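You operate a simulated robot arm through the tools that you are given. There is no shell and no other tool.

Carry out the task below with a simulated robot arm. There is one attempt and no reset: what you move stays moved.

TASK
Beat the four pleated spots on the blue shoe flat with the hammer.
Fine: the hammer goes back where it lay, on its side.

Only the result counts: the job must be done as asked and must still hold three seconds after the hand-in. Knocking over, shifting, dropping, spilling or breaking anything else fails it.

THE ROBOT
A 6-joint arm with a two-finger parallel gripper, fixed in place. Base frame: the origin is on the floor under the middle of its stand, x ahead of it, y to its left, z up; the work surface is at about z = 850. Lengths are in mm, angles in rad, forces in N, time in s.
With the tool pointing down near the work surface it reaches from about 580 to 940 mm from the base axis. Its first joint turns from -2.601 to 2.601 rad. Payload 3.43 kg.
The TCP is the grasp point between the finger pads, 34 mm short of the fingertips. In the tool frame z runs along the fingers and y along their closing line. The gripper opens to 128 mm. The fingers are 24 mm wide and 12 mm thick; the gripper's body (48 by 130 mm) begins 96 mm behind the TCP.
Orientation is that of the tool frame in the base frame, as a unit quaternion [x, y, z, w]. With the fingers straight down and closing along the base's y, the tool's x points along the base's -x, its y along +y and its z along -z.

THE INTERFACE
- The arm moves only by the tool servo_tool. Its argument "plan" is a list of rows, each an object of numbers (a shift or turn left out is 0, a gripper value left out holds the last): "x", "y", "z": the shift along the tool's x, y, z in units of 30 mm (1.0 is 30 mm); "rx", "ry", "rz": the turn, a rotation vector about the tool's x, y, z in units of 6 degrees (1.0 is 6 degrees). In form: [{"x": .., "y": .., "z": .., "rx": .., "ry": .., "rz": ..}, ...]. A call has 1 to 20 rows; each row shifts and turns the commanded pose from where the row before left it, along the tool's axes as they then stand. "grip" is the closure in counts, from 0 (fully open) to 255 (shut), set as the call begins (left out, the last holds). A call with a number of a shift or a turn outside -1 to 1 is refused whole. Each row takes 0.2 s and may step no farther than 50 mm and 0.15 rad from the row before; otherwise, or with a gripper value out of range, the whole call is refused. A pose out of reach is approached as far as the arm can. The call stops where the force on the tool passes 40 N (or 10 N more than at its start, if that is more) or the arm is blocked; 0.2 s more then pass. The fingers move at their own pace (about 108 mm/s each) and stop on an object; they squeeze with about 40 N. The grip force told is the motor's: it shows also when the fingers shut on nothing. Time passes only in rows, and 0.2 s behind the last, so rows that do not move let the fingers close. The reply holds the time, the measured pose of the TCP, the force on the tool along the base axes, the opening and the grip force, in the units named above and with some noise, with the torque about the TCP (base axes, N m) and any sound that the robot's microphone picked up.
- Cameras (640 x 400 px; columns grow to the right, rows downward): "scene" is fixed at [48.6, -661.1, 1808.2]; the picture's right is [0.08, -1.00, 0.00], its down [-0.95, -0.07, -0.30] and it looks along [0.30, 0.02, -0.95] (base axes); focal length 344 px, centre (320, 200). "wrist" rides on the gripper at [76, -11, -160] in the tool frame; the picture's right is [0.15, 0.99, 0.00], its down [-0.88, 0.13, -0.46] and it looks along [-0.45, 0.07, 0.89] (tool axes); focal length 234 px, centre (320, 200).
- get_image(camera): a new picture of that camera. No time passes.
- lift_body(by): slides the trunk up (or, below 0, down) by that many mm; the arm rides with it, the base frame stays. It gives what a move gives, with no picture.
- probe_pixels(camera, pixels): for up to 12 pixels [column, row] of the newest picture of that camera ("zoom" is the newest enlarged one), the place [x, y, z] in the base frame of the surface seen there, good to about 2 mm, but the place of the scene camera against the robot may be out by one fixed shift of up to 18 mm in any direction. No time passes.
- zoom(camera, box): a new picture of the part [left, top, right, bottom] of that camera's present view, enlarged. No time passes.
- job_done(): hands the job in; it is judged then, once.

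Unless the task says otherwise, let go and move clear before handing in.

The tools are called after "Call:" as name(argument=value, ...) on one line, values as JSON. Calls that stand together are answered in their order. servo_tool: Moves the arm, as the interface text tells. Its arguments: {"type":"object","properties":{"plan":{"type":"array"},"grip":{"type":"number"}},"required":["plan"]} The other tools are called the same way: lift_body (by) moves the trunk up or down; get_image (camera) takes a picture; probe_pixels (camera, pixels) gives the place of the surface under pixels of a picture; zoom (camera, box) takes an enlarged picture of a part of a camera's view; job_done () hands the job in.

At the start:

```text
time_s: 0.0
eef_pos: [311.5, -763.3, 1297.0]
tool_rot: [0.0, 1.0, 0.0, 0.0]
force: [0.0, 0.1, 0.5]
moment: [-0.01, 0.0, -0.01]
finger_gap: 128.2
finger_force: 0.1
trunk travel left (down, up): [-675.0, 35.0]
```

scene: 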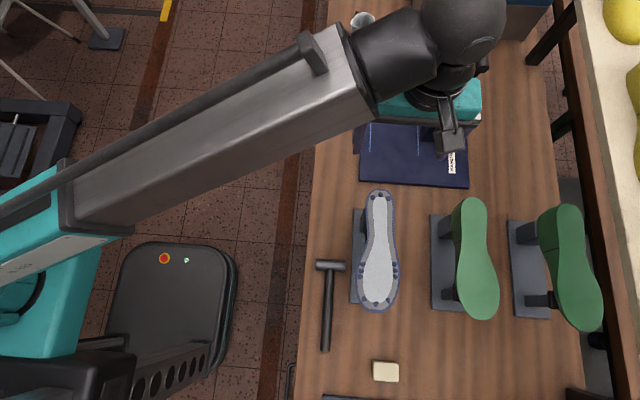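
wrist: 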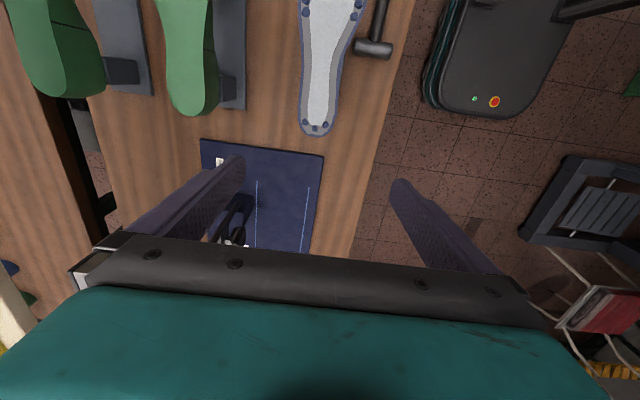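

The scene picture shows the blue shoe on a last around (378, 250) with dark spots along its edge, and the hammer at about (328, 300). I'll look closer at both before moving.

Call:
zoom(camera="scene", box=[300, 170, 460, 320])

Call:
zoom(camera="wrist", box=[260, 0, 420, 150])

```text
2.67 times, centred on (380, 245) of scene
```

zoom: 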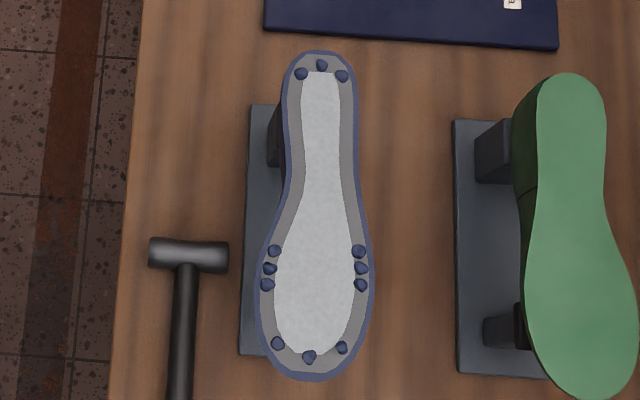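

```text
2.67 times, centred on (340, 75) of wrist
```

zoom: 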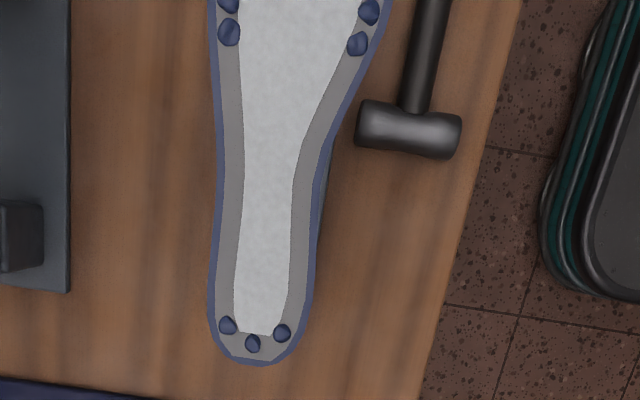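

The heel bumps appear at (227,325), (253,343) and (282,333) in the wrist zoom, and the hammer head at about (408,130). I'll probe these points in the wrist zoom, and the same features in the scene picture, to find the scene camera's shift.

Call:
probe_pixels(camera="zoom", pixels=[[227, 325], [253, 343], [282, 333], [265, 280], [358, 122], [462, 132], [410, 128], [425, 50], [470, 60], [357, 44], [228, 32], [290, 30]])

Call:
get_image(camera="scene")

Call:
get_image(camera="wrist")

```text
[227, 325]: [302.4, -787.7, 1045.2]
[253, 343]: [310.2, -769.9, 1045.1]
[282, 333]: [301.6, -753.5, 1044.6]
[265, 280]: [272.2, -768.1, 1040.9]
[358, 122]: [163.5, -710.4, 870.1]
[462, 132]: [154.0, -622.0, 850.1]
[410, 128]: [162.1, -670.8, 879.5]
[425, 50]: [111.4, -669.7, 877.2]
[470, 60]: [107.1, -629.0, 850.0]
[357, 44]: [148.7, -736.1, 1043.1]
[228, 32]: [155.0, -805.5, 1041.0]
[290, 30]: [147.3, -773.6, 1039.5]
```

```text
taken
```

scene: 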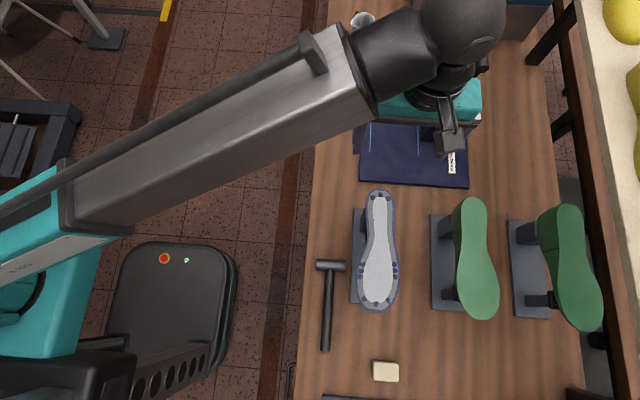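

```text
taken
```

wrist: 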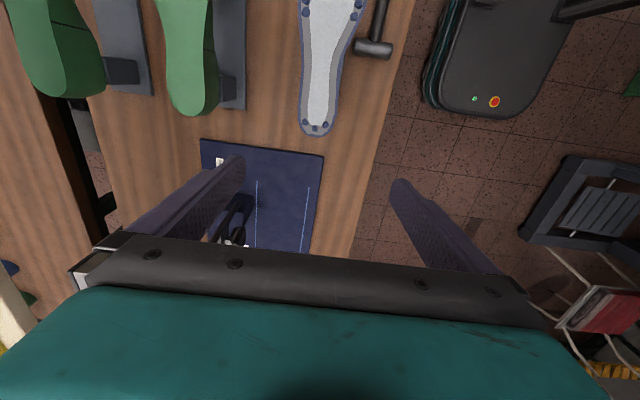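

Now I'll zoom the scene view again on the shoe and hammer and probe the bumps there.

Call:
zoom(camera="scene", box=[310, 180, 420, 360])

```text
2.22 times, centred on (365, 270) of scene
```

zoom: 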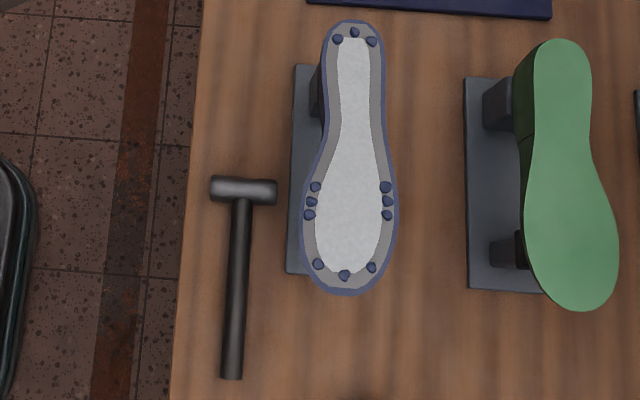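

Call:
probe_pixels(camera="zoom", pixels=[[338, 39], [354, 32], [371, 41], [315, 187], [311, 201], [309, 215], [385, 187], [387, 201], [387, 215], [318, 264], [345, 275], [371, 267]])

Call:
probe_pixels(camera="zoom", pixels=[[213, 189], [275, 192], [244, 188], [241, 215], [236, 290], [232, 372], [260, 300], [350, 240], [355, 100], [297, 150], [290, 265], [350, 350]])

```text
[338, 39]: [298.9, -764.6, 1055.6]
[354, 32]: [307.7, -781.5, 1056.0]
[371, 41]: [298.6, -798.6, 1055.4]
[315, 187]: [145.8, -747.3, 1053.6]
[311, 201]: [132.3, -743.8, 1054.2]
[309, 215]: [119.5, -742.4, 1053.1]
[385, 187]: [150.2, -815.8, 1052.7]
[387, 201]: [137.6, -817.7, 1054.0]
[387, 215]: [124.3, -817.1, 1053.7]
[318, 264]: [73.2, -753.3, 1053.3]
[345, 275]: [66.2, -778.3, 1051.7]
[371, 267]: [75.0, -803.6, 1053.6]
```

```text
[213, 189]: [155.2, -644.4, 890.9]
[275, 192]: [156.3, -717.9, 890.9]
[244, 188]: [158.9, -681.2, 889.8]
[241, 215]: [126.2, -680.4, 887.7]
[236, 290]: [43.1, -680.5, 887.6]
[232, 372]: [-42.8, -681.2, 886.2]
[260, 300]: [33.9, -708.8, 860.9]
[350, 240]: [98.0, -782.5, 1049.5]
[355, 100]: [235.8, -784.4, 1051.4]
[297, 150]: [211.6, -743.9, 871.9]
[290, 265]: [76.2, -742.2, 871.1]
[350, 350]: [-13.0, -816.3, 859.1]
```

The wrist and scene probes agree on one fixed scene shift of about (+3, +11, -10.6). That puts the hammer handle along x at y≈-670, z≈865, with the head at x≈160. The sole is at z≈1040.

A straight-down gripper body would foul the shoe edge (y≈-725), so I'll pitch the tool 45° and begin with that rotation up high.

Call:
servo_tool(plan=[{"ry": -0.9375}, {"ry": -0.9375}, {"ry": -0.9375}, {"ry": -0.9375}, {"ry": -0.9375}, {"ry": -0.9375}, {"ry": -0.9375}, {"ry": -0.9375}], grip=120)

```text
time_s: 1.8
eef_pos: [310.7, -761.8, 1297.0]
tool_rot: [0.0, 0.923, -0.001, 0.384]
force: [-0.7, 0.6, 0.2]
moment: [-0.01, -0.05, 0.02]
finger_gap: 67.7
finger_force: 0.1
trunk travel left (down, up): [-675.0, 35.0]
```

The tilt is as planned: the TCP is still at (311,-762,1297) and the tool points (0.7,0,-0.7). Next I'll shift over the hammer at the same height.

Call:
servo_tool(plan=[{"x": 1, "z": -1, "y": 0.6}, {"x": 1, "z": -1, "y": 0.6}, {"x": 1, "z": -1, "y": 0.6}, {"x": 1, "z": -1, "y": 0.6}, {"x": 1, "z": -1, "y": 0.6}, {}])

Call:
get_image(camera="wrist")

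Call:
get_image(camera="scene")

```text
time_s: 3.2
eef_pos: [98.3, -671.4, 1297.6]
tool_rot: [-0.002, 0.924, 0.001, 0.383]
force: [0.9, 0.1, 0.7]
moment: [0.02, -0.01, 0.0]
finger_gap: 67.9
finger_force: 0.1
trunk travel left (down, up): [-675.0, 35.0]
```

```text
taken
```

wrist: 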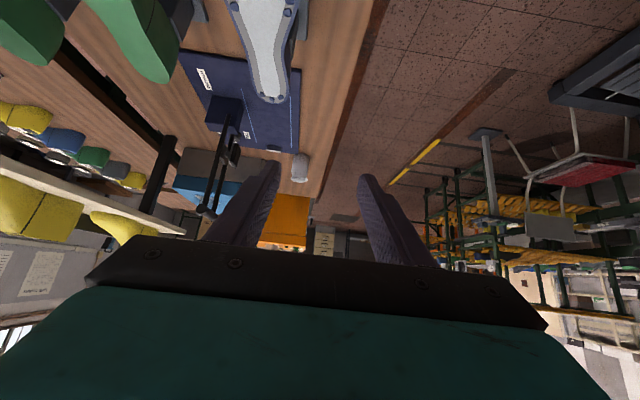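

```text
taken
```

scene: 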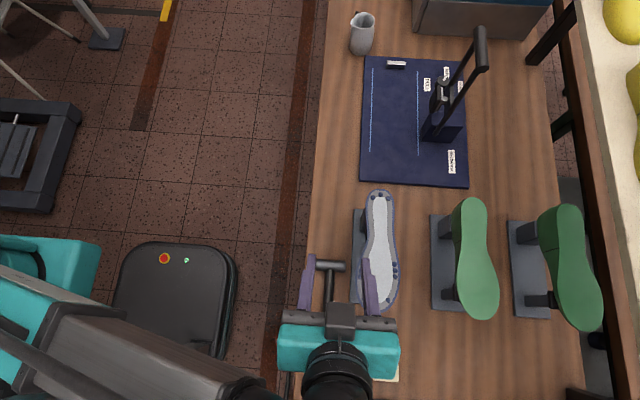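

The gripper sits above the hammer with the fingers straddling the handle in plan view (scene pixels 305–375, 270). Before lowering beside the shoe I'll back off in −x, narrow the opening and centre on the handle, then lower the trunk.

Call:
servo_tool(plan=[{"x": 0.5, "z": -0.5, "y": 0.1}, {"x": 0.5, "z": -0.5, "y": 0.1}, {}], grip=155)

Call:
lift_body(by=-200)

Call:
get_image(camera="scene")

Call:
get_image(camera="wrist")

```text
time_s: 4.0
eef_pos: [56.7, -666.7, 1299.0]
tool_rot: [0.0, 0.924, 0.0, 0.382]
force: [0.3, 0.0, -0.5]
moment: [0.01, 0.03, 0.03]
finger_gap: 50.0
finger_force: 0.0
trunk travel left (down, up): [-675.0, 35.0]
```

```text
time_s: 6.2
eef_pos: [56.3, -666.7, 1099.1]
tool_rot: [0.0, 0.924, 0.0, 0.383]
force: [0.7, -0.2, -0.3]
moment: [-0.01, 0.05, 0.02]
finger_gap: 50.4
finger_force: 0.1
trunk travel left (down, up): [-475.0, 235.0]
```

```text
taken
```

scene: 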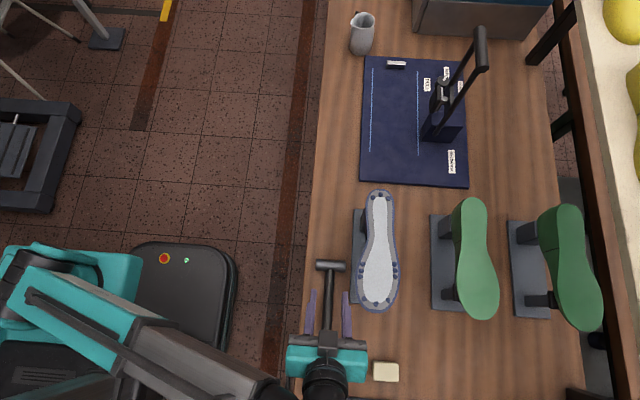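

```text
taken
```

wrist: 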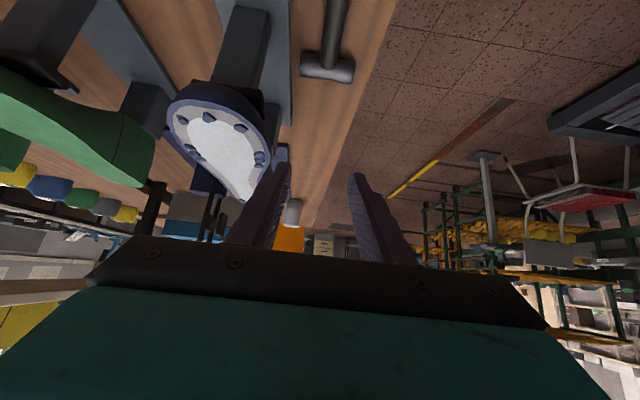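

The opening straddles the handle well and clears the shoe (nearest shoe point is the toe tip, at image (378,312)). I'll lower a further 130 mm and then measure the handle line.

Call:
lift_body(by=-130)

Call:
zoom(camera="scene", box=[270, 240, 430, 400])

Call:
zoom(camera="wrist", box=[220, 0, 420, 200])

```text
time_s: 7.8
eef_pos: [58.0, -667.0, 969.0]
tool_rot: [0.0, 0.924, 0.0, 0.382]
force: [0.1, 0.7, 0.8]
moment: [0.02, 0.04, -0.01]
finger_gap: 50.3
finger_force: 0.1
trunk travel left (down, up): [-345.0, 365.0]
```

```text
2.50 times, centred on (350, 320) of scene
```

zoom: 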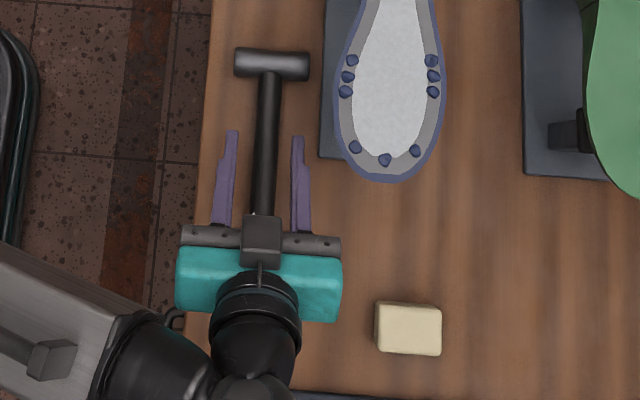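

```text
2.00 times, centred on (320, 100) of wrist
```

zoom: 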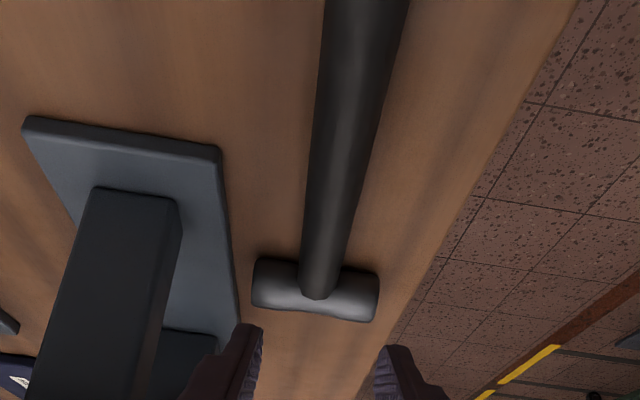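

In the wrist zoom the handle runs from (365,0) to (320,290), with the head at (315,290). I'll probe the handle edges and the head ends for an exact line.

Call:
probe_pixels(camera="zoom", pixels=[[315, 150], [340, 150], [365, 150], [308, 230], [328, 230], [349, 230], [328, 50], [360, 50], [394, 50], [258, 285], [376, 297], [315, 300]])

Call:
probe_pixels(camera="zoom", pixels=[[255, 270], [374, 285], [290, 265], [270, 262], [360, 275], [345, 310], [280, 305], [220, 160], [236, 310], [300, 330], [30, 125], [319, 297]])

```text
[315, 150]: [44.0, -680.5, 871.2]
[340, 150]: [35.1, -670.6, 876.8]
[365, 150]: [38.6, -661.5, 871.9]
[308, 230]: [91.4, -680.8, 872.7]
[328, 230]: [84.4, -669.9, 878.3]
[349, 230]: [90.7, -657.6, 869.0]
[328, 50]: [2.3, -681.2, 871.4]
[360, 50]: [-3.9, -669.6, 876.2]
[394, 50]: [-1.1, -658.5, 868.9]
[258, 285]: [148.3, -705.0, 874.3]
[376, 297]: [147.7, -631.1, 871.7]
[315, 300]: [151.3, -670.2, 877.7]
```

```text
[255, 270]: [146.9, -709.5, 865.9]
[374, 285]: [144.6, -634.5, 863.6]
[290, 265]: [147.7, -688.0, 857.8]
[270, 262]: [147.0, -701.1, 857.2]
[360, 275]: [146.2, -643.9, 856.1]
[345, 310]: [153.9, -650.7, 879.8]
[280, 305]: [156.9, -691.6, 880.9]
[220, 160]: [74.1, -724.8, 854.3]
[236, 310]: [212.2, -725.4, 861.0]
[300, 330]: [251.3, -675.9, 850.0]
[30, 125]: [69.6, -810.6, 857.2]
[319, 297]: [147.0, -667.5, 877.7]
```

The handle axis is at y≈-669.7, z≈865, parallel to x; the head spans y −707 to −631 with its near face at x≈146. I'll approach along the tool axis to grip about 40 mm from the head, stopping a little short to check.

Call:
servo_tool(plan=[{"x": 0.98, "y": -0.09}, {"z": 1}, {"z": 1}, {"z": 0.5}, {"z": 0.2}, {}])

Call:
get_image(camera="wrist")

Call:
zoom(camera="scene", box=[270, 240, 430, 400])

```text
time_s: 9.2
eef_pos: [94.1, -670.3, 888.7]
tool_rot: [0.0, 0.924, 0.001, 0.382]
force: [1.0, -0.2, -0.3]
moment: [0.01, 0.03, -0.01]
finger_gap: 50.2
finger_force: 0.0
trunk travel left (down, up): [-345.0, 365.0]
```

```text
taken
```

wrist: 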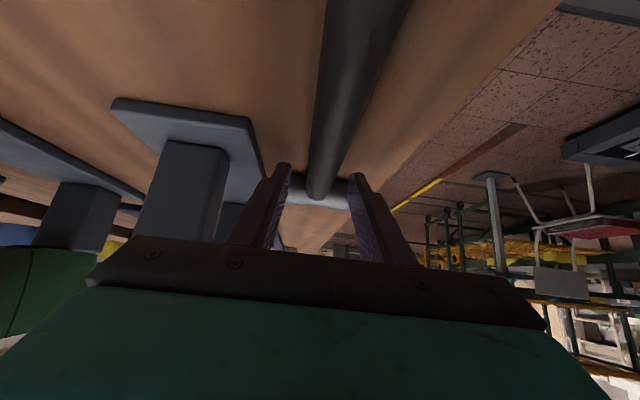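

```text
2.50 times, centred on (350, 320) of scene
```

zoom: 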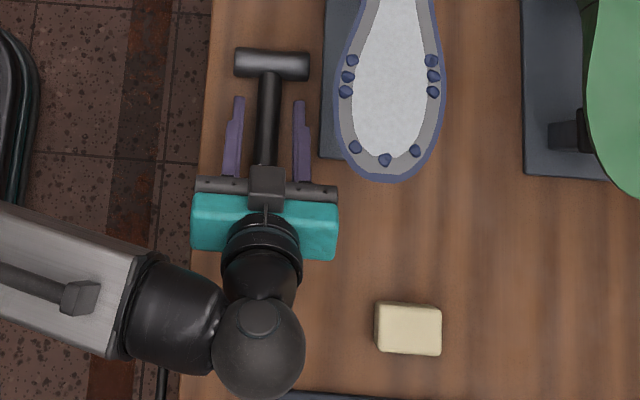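

The fingers straddle the handle evenly, at TCP (94,-670,889). I'll make the last 7 mm slowly and then close.

Call:
servo_tool(plan=[{"x": -0.03, "z": 0.12}, {"x": -0.03, "z": 0.12}, {}])

Call:
servo_tool(plan=[{}, {}, {}, {}], grip=255)

Call:
get_image(camera="wrist")

```text
time_s: 9.9
eef_pos: [100.9, -669.4, 885.2]
tool_rot: [0.0, 0.924, 0.0, 0.383]
force: [1.1, 0.0, -0.5]
moment: [0.0, 0.01, -0.03]
finger_gap: 50.4
finger_force: 0.0
trunk travel left (down, up): [-345.0, 365.0]
```

```text
time_s: 10.9
eef_pos: [100.2, -669.6, 886.2]
tool_rot: [0.001, 0.924, 0.0, 0.383]
force: [0.6, 0.3, 1.0]
moment: [-0.12, -0.1, 0.11]
finger_gap: 19.4
finger_force: 39.6
trunk travel left (down, up): [-345.0, 365.0]
```

```text
taken
```

wrist: 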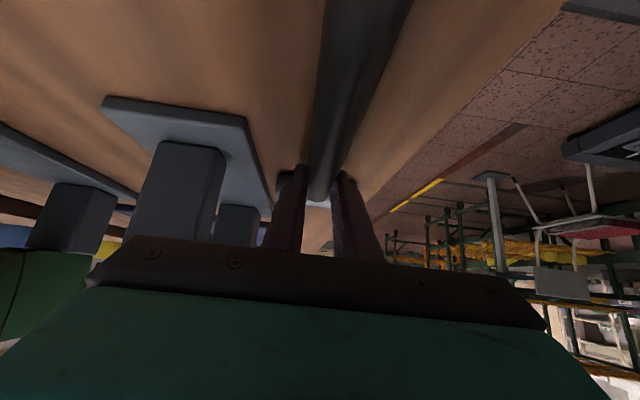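

The fingers closed on the handle (gap 19.4 mm, force 39.6 N). I'll lift it 10 mm and check that it holds.

Call:
servo_tool(plan=[{"x": -0.118, "z": -0.118}, {"x": -0.118, "z": -0.118}, {}, {}])

Call:
get_image(camera="wrist")

Call:
zoom(camera="scene", box=[270, 240, 430, 400])

```text
time_s: 11.9
eef_pos: [99.9, -669.5, 894.9]
tool_rot: [0.0, 0.924, 0.0, 0.383]
force: [0.7, -0.7, -3.8]
moment: [0.0, -0.08, 0.01]
finger_gap: 19.4
finger_force: 40.3
trunk travel left (down, up): [-345.0, 365.0]
```

```text
taken
```

wrist: 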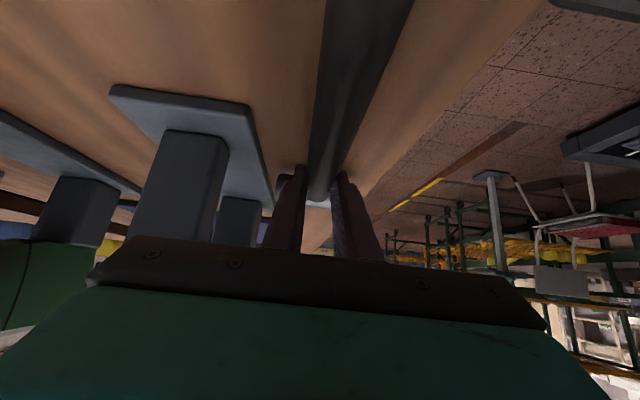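

```text
2.50 times, centred on (350, 320) of scene
```

zoom: 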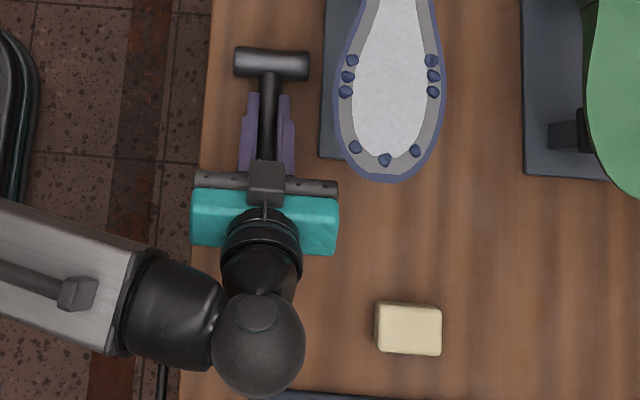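

The hammer is held level, weighing about 4 N. I'll slide it toward the robot (+y), away from the shoe, and see how the arm stands before raising it.

Call:
servo_tool(plan=[{"y": 0.5}, {"y": 0.8}, {}])

Call:
get_image(camera="scene")

Call:
probe_pixels(camera="scene", pixels=[[50, 300], [20, 250], [100, 320], [200, 340], [280, 355], [330, 375], [320, 340], [270, 370], [320, 320], [60, 280]])

```text
time_s: 12.8
eef_pos: [100.3, -631.2, 895.4]
tool_rot: [0.001, 0.924, -0.001, 0.383]
force: [-0.1, 0.0, -3.9]
moment: [0.01, -0.05, 0.02]
finger_gap: 19.2
finger_force: 39.4
trunk travel left (down, up): [-345.0, 365.0]
```

```text
taken
```

scene: 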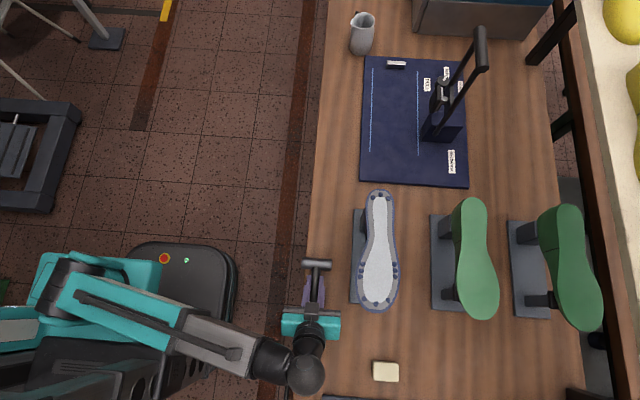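

```text
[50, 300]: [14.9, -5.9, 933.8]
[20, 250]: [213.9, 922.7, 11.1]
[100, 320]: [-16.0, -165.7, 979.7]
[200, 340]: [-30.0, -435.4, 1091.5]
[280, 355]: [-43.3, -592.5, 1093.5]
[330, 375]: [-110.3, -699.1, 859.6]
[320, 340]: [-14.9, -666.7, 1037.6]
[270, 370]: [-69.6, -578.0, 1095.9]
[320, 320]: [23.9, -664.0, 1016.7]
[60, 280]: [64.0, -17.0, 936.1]
```

The hammer now hangs clear of the shoe at y≈-631. The arm posture (forearm at z≈1090) suits the strike pose, so I'll raise the tool about 250 mm with the arm before turning it.

Call:
servo_tool(plan=[{"x": -0.5, "z": -0.5}, {"x": -1, "z": -1}, {"x": -1, "z": -1}, {"x": -1, "z": -1}, {"x": -1, "z": -1}, {"x": -1, "z": -1}, {"x": -0.5, "z": -0.5}, {}])

Call:
get_image(camera="scene")

```text
time_s: 14.6
eef_pos: [153.9, -662.7, 1111.6]
tool_rot: [0.003, 0.923, -0.006, 0.385]
force: [-0.8, 0.2, -0.3]
moment: [-0.06, 0.01, 0.04]
finger_gap: 0.0
finger_force: 33.0
out of reach, approached as far as the arm can: row 4, 5, 6, 7
trunk travel left (down, up): [-345.0, 365.0]
```

```text
taken
```

scene: 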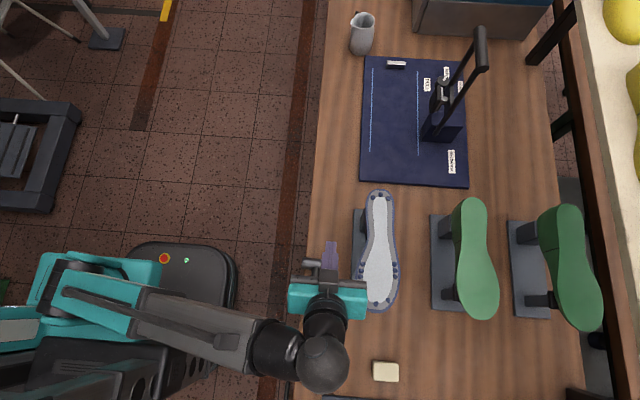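

The gap now reads 0.0 and the pose drifted to (154,-663,1112) because several rows were out of reach, so the hammer has slipped out. I'll find out where it is before moving anything.

Call:
zoom(camera="scene", box=[260, 220, 420, 340])

Call:
get_image(camera="wrist")

```text
3.33 times, centred on (340, 280) of scene
```

zoom: 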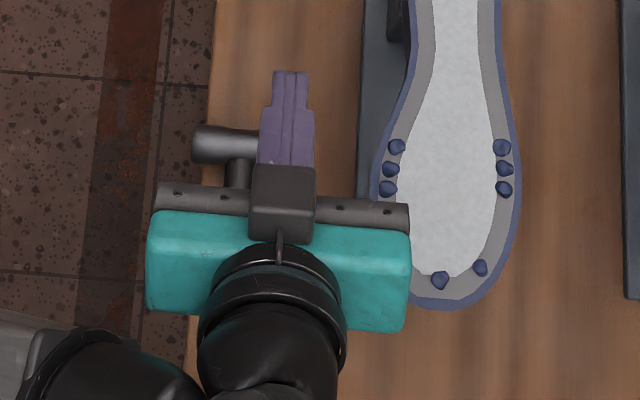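

```text
taken
```

wrist: 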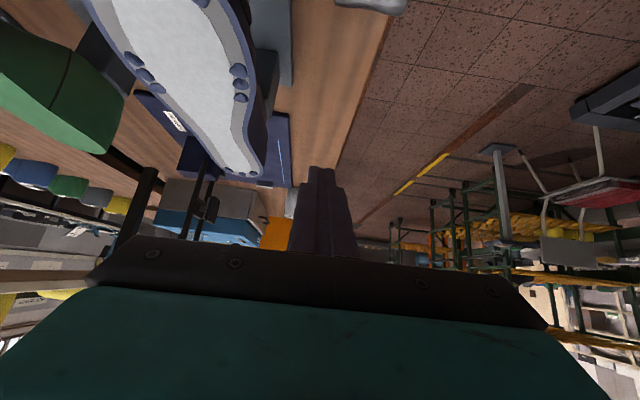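

The hammer head shows under the gripper at zoom (225,145), and the shoe's bumps haven't moved in the picture. I'll probe the hammer, then raise the trunk to get a clear view of it.

Call:
probe_pixels(camera="zoom", pixels=[[205, 145], [225, 142], [250, 145], [240, 175], [235, 185], [397, 147], [503, 147], [440, 280]])

Call:
lift_body(by=200)

Call:
get_image(camera="scene")

Call:
get_image(camera="wrist")

```text
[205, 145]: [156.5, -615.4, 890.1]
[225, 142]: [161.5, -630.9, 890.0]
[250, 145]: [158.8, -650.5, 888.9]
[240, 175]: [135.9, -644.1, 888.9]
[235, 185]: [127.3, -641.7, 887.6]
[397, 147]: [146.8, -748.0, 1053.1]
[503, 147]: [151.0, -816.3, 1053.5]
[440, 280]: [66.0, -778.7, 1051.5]
```

```text
time_s: 16.7
eef_pos: [152.9, -662.2, 1311.5]
tool_rot: [0.003, 0.923, -0.007, 0.386]
force: [0.4, 0.1, -0.1]
moment: [0.02, 0.0, -0.02]
finger_gap: 0.0
finger_force: 33.1
trunk travel left (down, up): [-545.0, 165.0]
```

```text
taken
```

scene: 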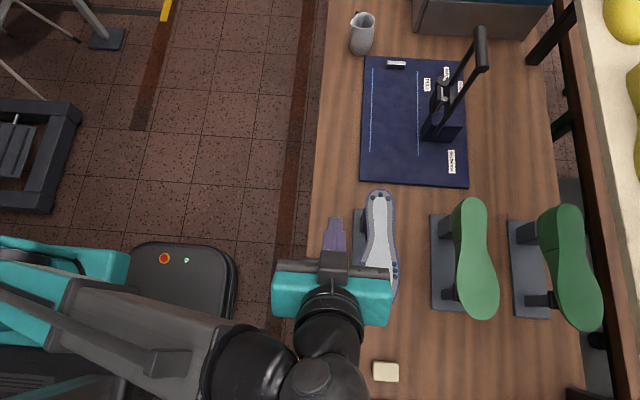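

```text
taken
```

wrist: 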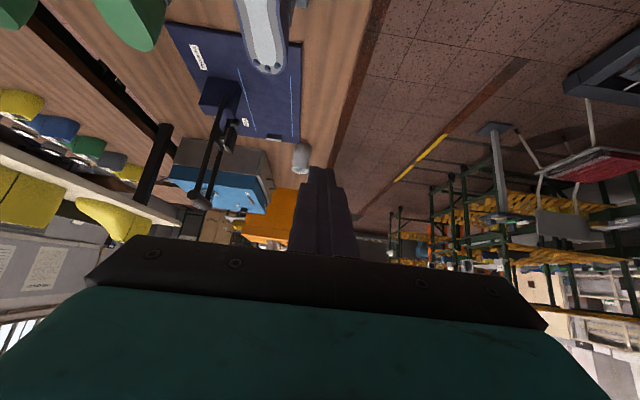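

The hammer lies flat on the table at about y≈-632, 38 mm nearer the robot than before, because the tilted fingertips didn't reach past its widest part. There is now room beside the shoe for an upright, deeper grasp. I'll probe the arm to understand its posture and reach limits.

Call:
probe_pixels(camera="scene", pixels=[[15, 255], [60, 260], [115, 265], [10, 290], [60, 310], [120, 325], [200, 345], [250, 345], [290, 385], [310, 375], [330, 340], [330, 310]])

Call:
probe_pixels(camera="scene", pixels=[[10, 345], [40, 360], [60, 390], [100, 380], [20, 320], [150, 360], [10, 240], [5, 270], [90, 290], [125, 255], [30, 395], [340, 285]])

```text
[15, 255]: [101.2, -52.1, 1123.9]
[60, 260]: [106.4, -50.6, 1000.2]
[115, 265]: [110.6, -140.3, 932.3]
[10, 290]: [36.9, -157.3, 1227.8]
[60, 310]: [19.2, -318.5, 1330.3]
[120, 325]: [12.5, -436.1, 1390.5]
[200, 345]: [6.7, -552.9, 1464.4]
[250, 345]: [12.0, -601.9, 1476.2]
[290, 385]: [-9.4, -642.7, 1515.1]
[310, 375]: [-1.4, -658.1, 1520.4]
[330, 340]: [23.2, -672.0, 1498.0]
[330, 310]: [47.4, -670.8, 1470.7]
```

```text
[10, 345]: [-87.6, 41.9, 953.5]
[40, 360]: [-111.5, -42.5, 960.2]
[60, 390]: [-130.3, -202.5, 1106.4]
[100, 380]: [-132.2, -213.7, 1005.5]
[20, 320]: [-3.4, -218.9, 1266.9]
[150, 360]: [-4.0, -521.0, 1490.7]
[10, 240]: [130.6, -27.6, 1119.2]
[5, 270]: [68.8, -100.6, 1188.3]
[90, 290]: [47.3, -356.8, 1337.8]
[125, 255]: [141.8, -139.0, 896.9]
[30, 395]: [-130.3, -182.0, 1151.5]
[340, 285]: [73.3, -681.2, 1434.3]
```

The forearm rises from a low shoulder, so upward reach is what ran out. With the trunk at its present height (−130 mm) the work range should be fine. I'll bring the tool down a bit, open the fingers and turn the tool upright for a deeper grasp.

Call:
servo_tool(plan=[{}, {"x": 0.7, "z": 0.7}, {"x": 0.7, "z": 0.7}, {"x": 0.7, "z": 0.7}, {"x": 0.7, "z": 0.7}, {}], grip=135)

```text
time_s: 18.1
eef_pos: [154.6, -663.2, 1193.3]
tool_rot: [0.003, 0.923, -0.007, 0.385]
force: [-1.3, 0.6, 0.4]
moment: [-0.01, 0.04, -0.01]
finger_gap: 60.3
finger_force: 0.1
trunk travel left (down, up): [-545.0, 165.0]
```

The pose follows commands exactly again (154.6,-663,1193). Now I'll turn upright and look for the hammer.

Call:
servo_tool(plan=[{"ry": 0.9375}, {"ry": 0.9375}, {"ry": 0.9375}, {"ry": 0.9375}, {"ry": 0.9375}, {"ry": 0.9375}, {"ry": 0.9375}, {"ry": 0.9375}, {}])

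Call:
get_image(camera="wrist")

Call:
get_image(camera="scene")

```text
time_s: 20.1
eef_pos: [159.2, -678.5, 1161.2]
tool_rot: [0.005, 1.0, -0.01, 0.001]
force: [0.0, -0.7, -0.5]
moment: [0.0, 0.03, -0.03]
finger_gap: 60.4
finger_force: 0.0
out of reach, approached as far as the arm can: row 6, 7, 8
trunk travel left (down, up): [-545.0, 165.0]
```

```text
taken
```

wrist: 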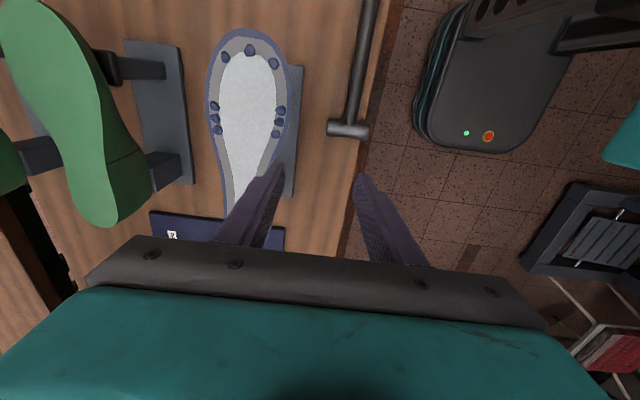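

```text
taken
```

scene: 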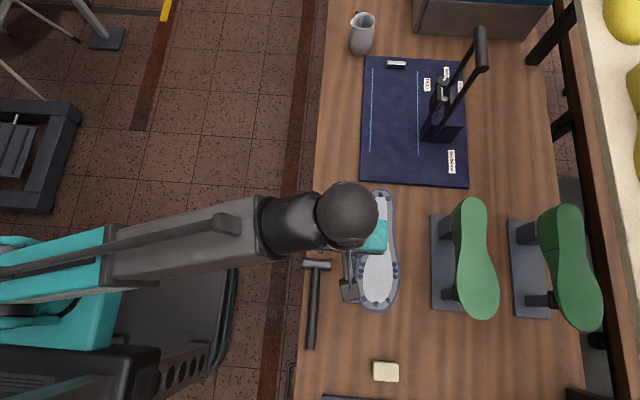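

The hammer lies on its side at scene (312,300), close to its old line but shifted in y. I'll zoom in with both cameras and probe it.

Call:
zoom(camera="wrist", box=[300, 0, 420, 150])

```text
2.67 times, centred on (360, 75) of wrist
```

zoom: 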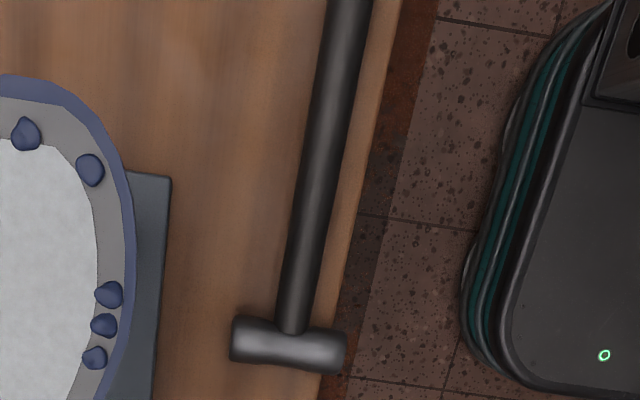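

Call:
probe_pixels(camera="zoom", pixels=[[235, 340], [290, 345], [343, 352], [290, 330], [308, 230], [293, 230], [323, 230], [335, 90], [350, 5], [350, 220], [375, 100], [328, 385]])

Call:
probe_pixels(camera="zoom", pixels=[[26, 133], [90, 170], [109, 295], [104, 325], [95, 357], [50, 250], [131, 290], [128, 200], [165, 180], [155, 390], [270, 318], [290, 372]])

```text
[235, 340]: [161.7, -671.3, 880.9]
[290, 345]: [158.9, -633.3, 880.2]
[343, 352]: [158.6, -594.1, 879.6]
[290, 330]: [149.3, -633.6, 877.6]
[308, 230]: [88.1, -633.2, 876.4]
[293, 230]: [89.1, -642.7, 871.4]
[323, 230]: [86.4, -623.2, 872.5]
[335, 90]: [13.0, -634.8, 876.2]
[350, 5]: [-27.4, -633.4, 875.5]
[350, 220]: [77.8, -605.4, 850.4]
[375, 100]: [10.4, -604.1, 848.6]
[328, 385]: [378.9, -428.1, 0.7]
```

```text
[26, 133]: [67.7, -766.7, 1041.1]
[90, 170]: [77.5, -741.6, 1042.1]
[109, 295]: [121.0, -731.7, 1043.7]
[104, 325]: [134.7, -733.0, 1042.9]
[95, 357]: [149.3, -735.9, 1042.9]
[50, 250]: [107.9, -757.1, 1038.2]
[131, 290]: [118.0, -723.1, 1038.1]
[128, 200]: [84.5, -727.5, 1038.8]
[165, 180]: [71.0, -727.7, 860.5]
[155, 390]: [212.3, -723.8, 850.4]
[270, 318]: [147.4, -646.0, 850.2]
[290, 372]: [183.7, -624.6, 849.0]
```

The hammer now lies at y≈-633.3, head centre x≈160, parallel to x, and the upright gripper body (±65 mm) clears the shoe edge at y≈-723. I'll straighten the small tilt, centre over x=122 and descend to above the handle.

Call:
servo_tool(plan=[{"rx": -0.19, "rz": -0.095, "x": 0.62, "y": 0.75}, {"x": 0.62, "y": 0.75}, {"z": 0.8}, {"z": 0.95}, {"z": 0.95}, {"z": 0.95}, {"z": 0.95}, {"z": 0.95}, {"z": 0.95}, {}])

Call:
get_image(camera="wrist")

Call:
get_image(camera="scene")

```text
time_s: 22.3
eef_pos: [126.5, -649.4, 936.7]
tool_rot: [0.0, 1.0, 0.004, 0.003]
force: [0.4, -0.1, -0.1]
moment: [0.0, 0.01, 0.01]
finger_gap: 60.3
finger_force: 0.1
out of reach, approached as far as the arm can: row 1, 2
trunk travel left (down, up): [-545.0, 165.0]
```

```text
taken
```

wrist: 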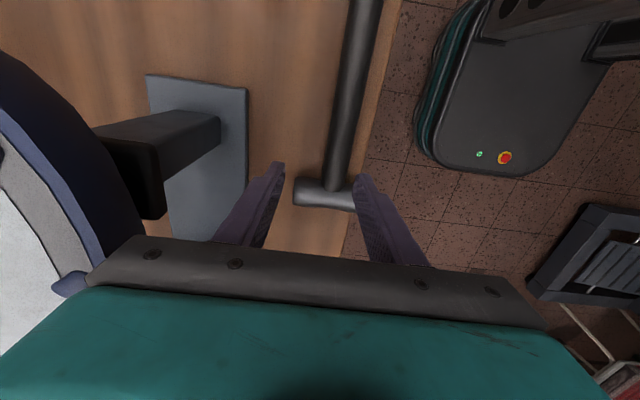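

```text
taken
```

scene: 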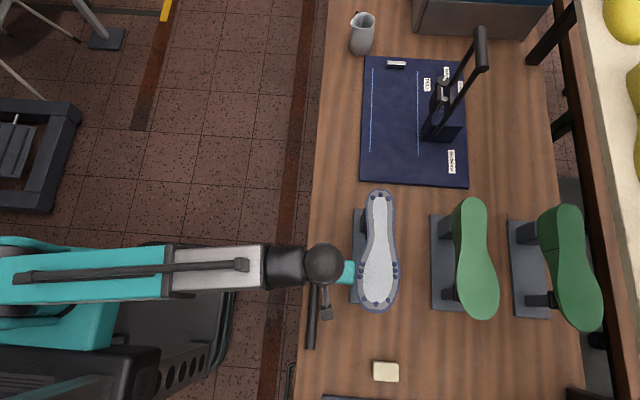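

The TCP ended at (126.5,-649.4,936.7) because two rows fell short. I'll shift +16 mm in y to centre on the handle before going lower.

Call:
servo_tool(plan=[{"y": 0.3, "x": 0.08}, {"y": 0.237, "x": 0.07}, {}])

Call:
zoom(camera="wrist", box=[220, 50, 460, 250])

```text
time_s: 23.1
eef_pos: [121.8, -630.4, 938.0]
tool_rot: [0.0, 1.0, 0.004, 0.003]
force: [1.2, -0.5, 0.4]
moment: [0.01, -0.02, -0.01]
finger_gap: 60.4
finger_force: 0.0
trunk travel left (down, up): [-545.0, 165.0]
```

```text
2.00 times, centred on (340, 150) of wrist
```

zoom: 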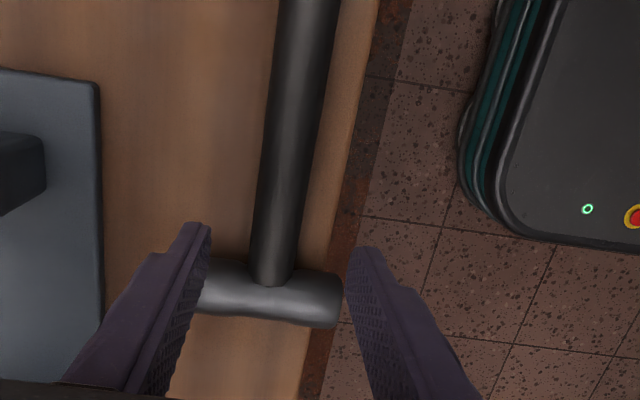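

Handle centred between the fingers; the TCP is about 3 mm off in y. I'll correct that and lower to z≈886, with the fingertips just above the table.

Call:
servo_tool(plan=[{"y": -0.09, "z": 0.5}, {"z": 0.5}, {"z": 0.4}, {"z": 0.2}, {}])

Call:
zoom(camera="wrist", box=[220, 50, 460, 250])

```text
time_s: 24.3
eef_pos: [121.3, -632.2, 890.1]
tool_rot: [0.0, 1.0, 0.004, 0.002]
force: [0.3, -1.0, 0.4]
moment: [0.03, 0.03, 0.01]
finger_gap: 60.2
finger_force: 0.1
trunk travel left (down, up): [-545.0, 165.0]
```

```text
2.00 times, centred on (340, 150) of wrist
```

zoom: 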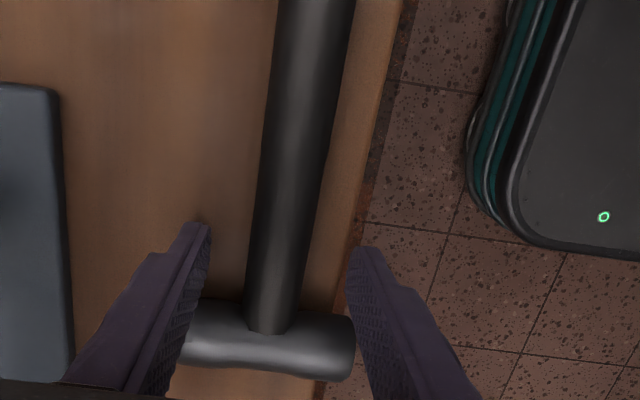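

The fingers straddle the handle at TCP z 890. I'll make the last 4.5 mm and close.

Call:
servo_tool(plan=[{"y": -0.03, "z": 0.15}, {}])

Call:
servo_tool(plan=[{}, {}, {}, {}], grip=255)

Call:
zoom(camera="wrist", box=[220, 50, 460, 250])

```text
time_s: 24.9
eef_pos: [120.8, -632.9, 886.4]
tool_rot: [0.0, 1.0, 0.005, 0.003]
force: [0.1, -0.5, 0.0]
moment: [0.04, -0.01, 0.04]
finger_gap: 60.2
finger_force: 0.0
trunk travel left (down, up): [-545.0, 165.0]
```

```text
time_s: 25.9
eef_pos: [121.4, -632.7, 885.7]
tool_rot: [-0.001, 1.0, 0.004, 0.003]
force: [-0.6, -1.2, 0.6]
moment: [-0.2, -0.07, 0.04]
finger_gap: 19.9
finger_force: 39.8
trunk travel left (down, up): [-545.0, 165.0]
```

```text
2.00 times, centred on (340, 150) of wrist
```

zoom: 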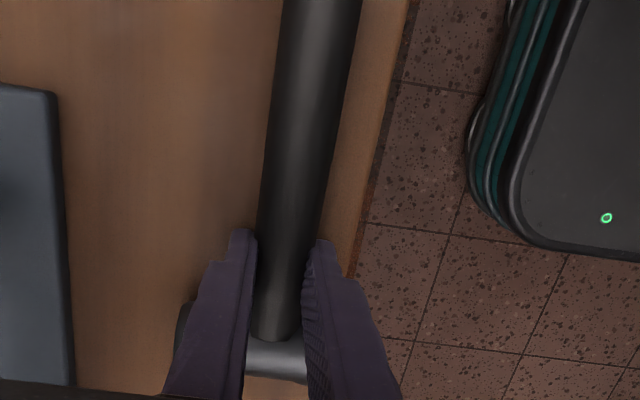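

Grip force is 39.8 N with a 19.9 mm gap, now a full-depth grasp. I'll lift 15 mm and check, with gentle steps.

Call:
servo_tool(plan=[{"z": -0.15}, {"z": -0.35}, {}, {}])

Call:
zoom(camera="wrist", box=[220, 50, 460, 250])

```text
time_s: 26.9
eef_pos: [121.2, -632.9, 901.3]
tool_rot: [-0.001, 1.0, 0.005, 0.003]
force: [-0.8, 0.3, -4.3]
moment: [-0.04, -0.15, 0.0]
finger_gap: 19.6
finger_force: 39.3
trunk travel left (down, up): [-545.0, 165.0]
```

```text
2.00 times, centred on (340, 150) of wrist
```

zoom: 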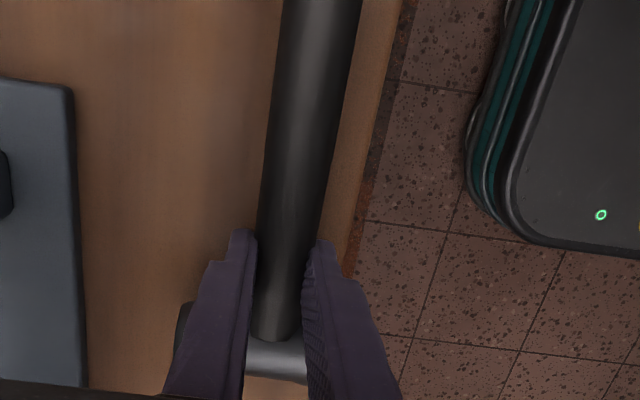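

The hammer holds steady (4.3 N, image unchanged relative to the fingers). I'll lift on to about z=1010 at moderate speed.

Call:
servo_tool(plan=[{"z": -0.4}, {"z": -0.6}, {"z": -0.6}, {"z": -0.6}, {"z": -0.6}, {"z": -0.5}, {"z": -0.3}, {}])

Call:
get_image(camera="wrist")

```text
time_s: 28.7
eef_pos: [120.9, -635.7, 1007.4]
tool_rot: [0.0, 1.0, 0.005, 0.003]
force: [-0.5, 0.6, -3.2]
moment: [0.0, -0.17, -0.01]
finger_gap: 19.4
finger_force: 40.0
trunk travel left (down, up): [-545.0, 165.0]
```

```text
taken
```

wrist: 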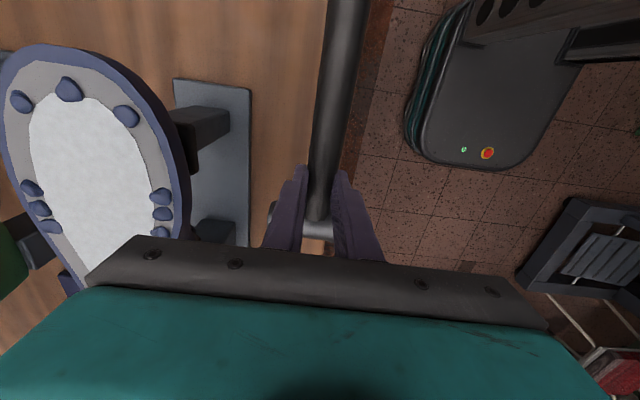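

Holding well at z 1007. Now I'll turn the tool about its own x, so it swings toward horizontal (pointing −y) and a hammer face turns downward. First 30°, then a check.

Call:
servo_tool(plan=[{"rx": 0.5}, {"rx": 0.8}, {"rx": 0.9}, {"rx": 0.9}, {"rx": 0.9}, {"rx": 0.6}, {"rx": 0.4}, {}])

Call:
get_image(camera="wrist")

Call:
get_image(camera="scene")

```text
time_s: 30.5
eef_pos: [120.1, -635.5, 1008.2]
tool_rot: [0.001, 0.967, -0.255, 0.002]
force: [0.7, 0.1, -2.9]
moment: [0.04, -0.17, 0.0]
finger_gap: 19.4
finger_force: 40.2
trunk travel left (down, up): [-545.0, 165.0]
```

```text
taken
```

wrist: 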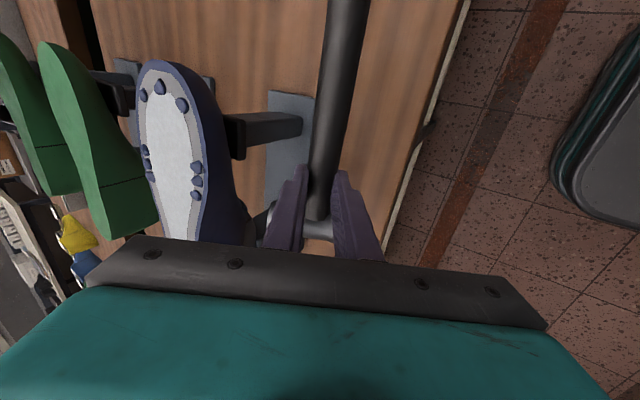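

```text
taken
```

scene: 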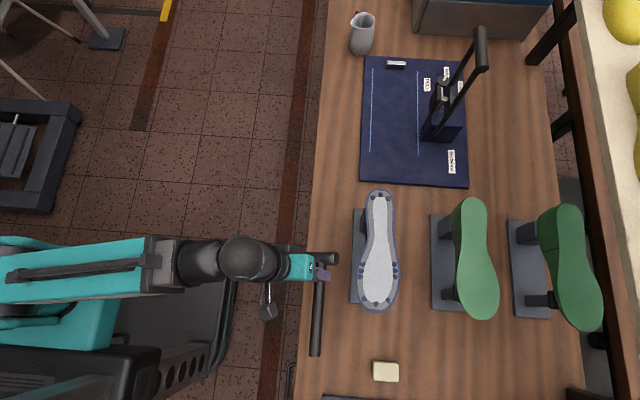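

The rotation works (tool now 30° from vertical toward −y) and the grip is stable. I'll continue the remaining 60°.

Call:
servo_tool(plan=[{"rx": 0.5}, {"rx": 0.8}, {"rx": 0.9}, {"rx": 0.9}, {"rx": 0.9}, {"rx": 0.9}, {"rx": 0.9}, {"rx": 0.9}, {"rx": 0.9}, {"rx": 0.9}, {"rx": 0.7}, {"rx": 0.5}, {"rx": 0.3}, {}])

Call:
get_image(camera="wrist")

Call:
get_image(camera="scene")

```text
time_s: 32.0
eef_pos: [133.3, -715.4, 1028.2]
tool_rot: [0.004, 0.869, -0.494, 0.001]
force: [-0.1, 28.1, 13.0]
moment: [0.69, 0.05, -0.22]
finger_gap: 19.8
finger_force: 40.1
out of reach, approached as far as the arm can: row 2, 3, 4, 5, 6, 7
trunk travel left (down, up): [-545.0, 165.0]
stopped in row 7: the force on the tool passed its limit at 56 N (the readings are from after the stop); the commanded pose is now the measured one
```

```text
taken
```

wrist: 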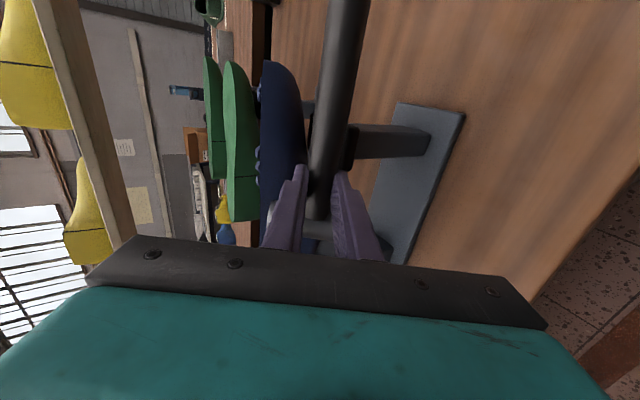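

```text
taken
```

scene: 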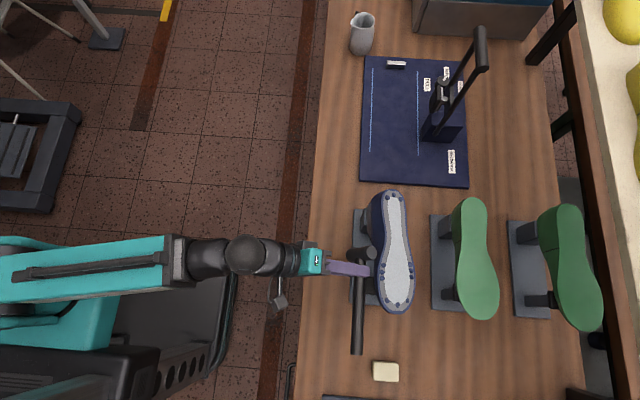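

The arm ran into an inner reach limit and was pushed outward. The hammer pressed on the shoe with 56 N, and the shoe's outline at scene (395,250) has moved or tilted. I'll look closely before doing anything.

Call:
zoom(camera="scene", box=[300, 170, 460, 330])

Call:
zoom(camera="wrist", box=[220, 30, 480, 270])

```text
2.50 times, centred on (380, 250) of scene
```

zoom: 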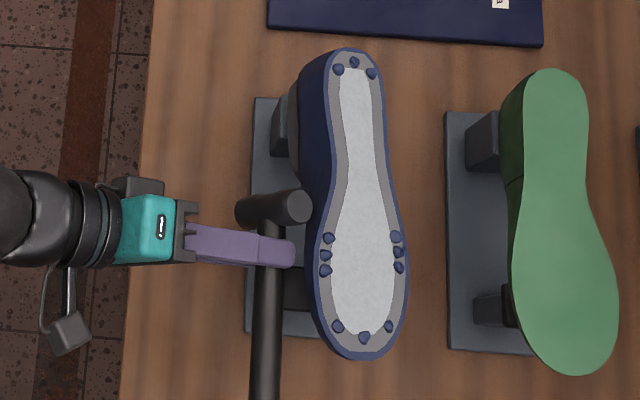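

```text
1.67 times, centred on (350, 150) of wrist
```

zoom: 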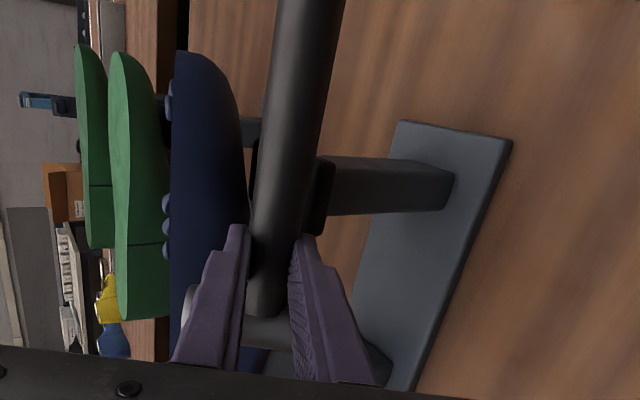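

Call:
probe_pixels(camera="zoom", pixels=[[260, 180], [320, 290], [330, 330], [170, 330], [200, 370], [210, 340], [400, 150], [440, 370], [250, 180], [220, 180]])

Call:
zoom(camera="scene", box=[300, 170, 460, 330])

```text
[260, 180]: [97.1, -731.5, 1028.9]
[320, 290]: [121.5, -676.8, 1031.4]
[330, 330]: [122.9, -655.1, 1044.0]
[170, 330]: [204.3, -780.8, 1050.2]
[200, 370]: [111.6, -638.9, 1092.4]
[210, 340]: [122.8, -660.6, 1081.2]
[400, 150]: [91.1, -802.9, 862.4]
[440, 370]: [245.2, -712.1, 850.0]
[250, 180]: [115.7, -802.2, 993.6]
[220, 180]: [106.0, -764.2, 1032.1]
```

```text
2.50 times, centred on (380, 250) of scene
```

zoom: 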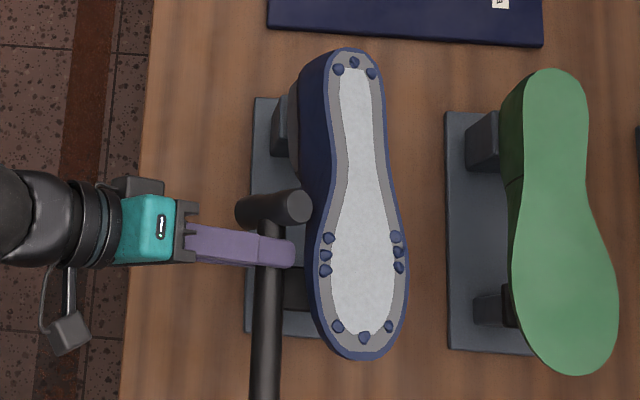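

Call:
probe_pixels(camera="zoom", pixels=[[340, 90], [375, 100], [310, 150], [345, 200], [385, 200], [325, 260], [395, 260], [255, 150], [255, 300], [300, 330], [275, 130], [330, 310]])

Call:
probe_pixels(camera="zoom", pixels=[[290, 207], [250, 207], [265, 350], [265, 230], [338, 69], [354, 62], [371, 73], [337, 327], [363, 337], [389, 327], [270, 330], [260, 110]])

```text
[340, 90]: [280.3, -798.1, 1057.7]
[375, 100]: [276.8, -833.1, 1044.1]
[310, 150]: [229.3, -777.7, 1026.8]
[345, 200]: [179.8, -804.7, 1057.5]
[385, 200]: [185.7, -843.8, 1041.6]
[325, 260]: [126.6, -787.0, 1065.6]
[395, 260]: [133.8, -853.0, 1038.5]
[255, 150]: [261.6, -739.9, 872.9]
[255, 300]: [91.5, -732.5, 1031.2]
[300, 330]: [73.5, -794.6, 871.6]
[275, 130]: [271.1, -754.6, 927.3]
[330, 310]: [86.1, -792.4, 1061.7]
```

```text
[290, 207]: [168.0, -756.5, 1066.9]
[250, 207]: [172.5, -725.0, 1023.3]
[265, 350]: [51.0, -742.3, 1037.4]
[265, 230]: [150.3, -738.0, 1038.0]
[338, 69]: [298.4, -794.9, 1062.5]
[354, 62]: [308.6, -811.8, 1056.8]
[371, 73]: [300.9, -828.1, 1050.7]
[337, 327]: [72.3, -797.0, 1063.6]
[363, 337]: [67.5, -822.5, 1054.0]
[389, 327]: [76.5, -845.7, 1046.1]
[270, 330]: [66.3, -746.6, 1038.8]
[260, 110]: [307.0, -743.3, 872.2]
```

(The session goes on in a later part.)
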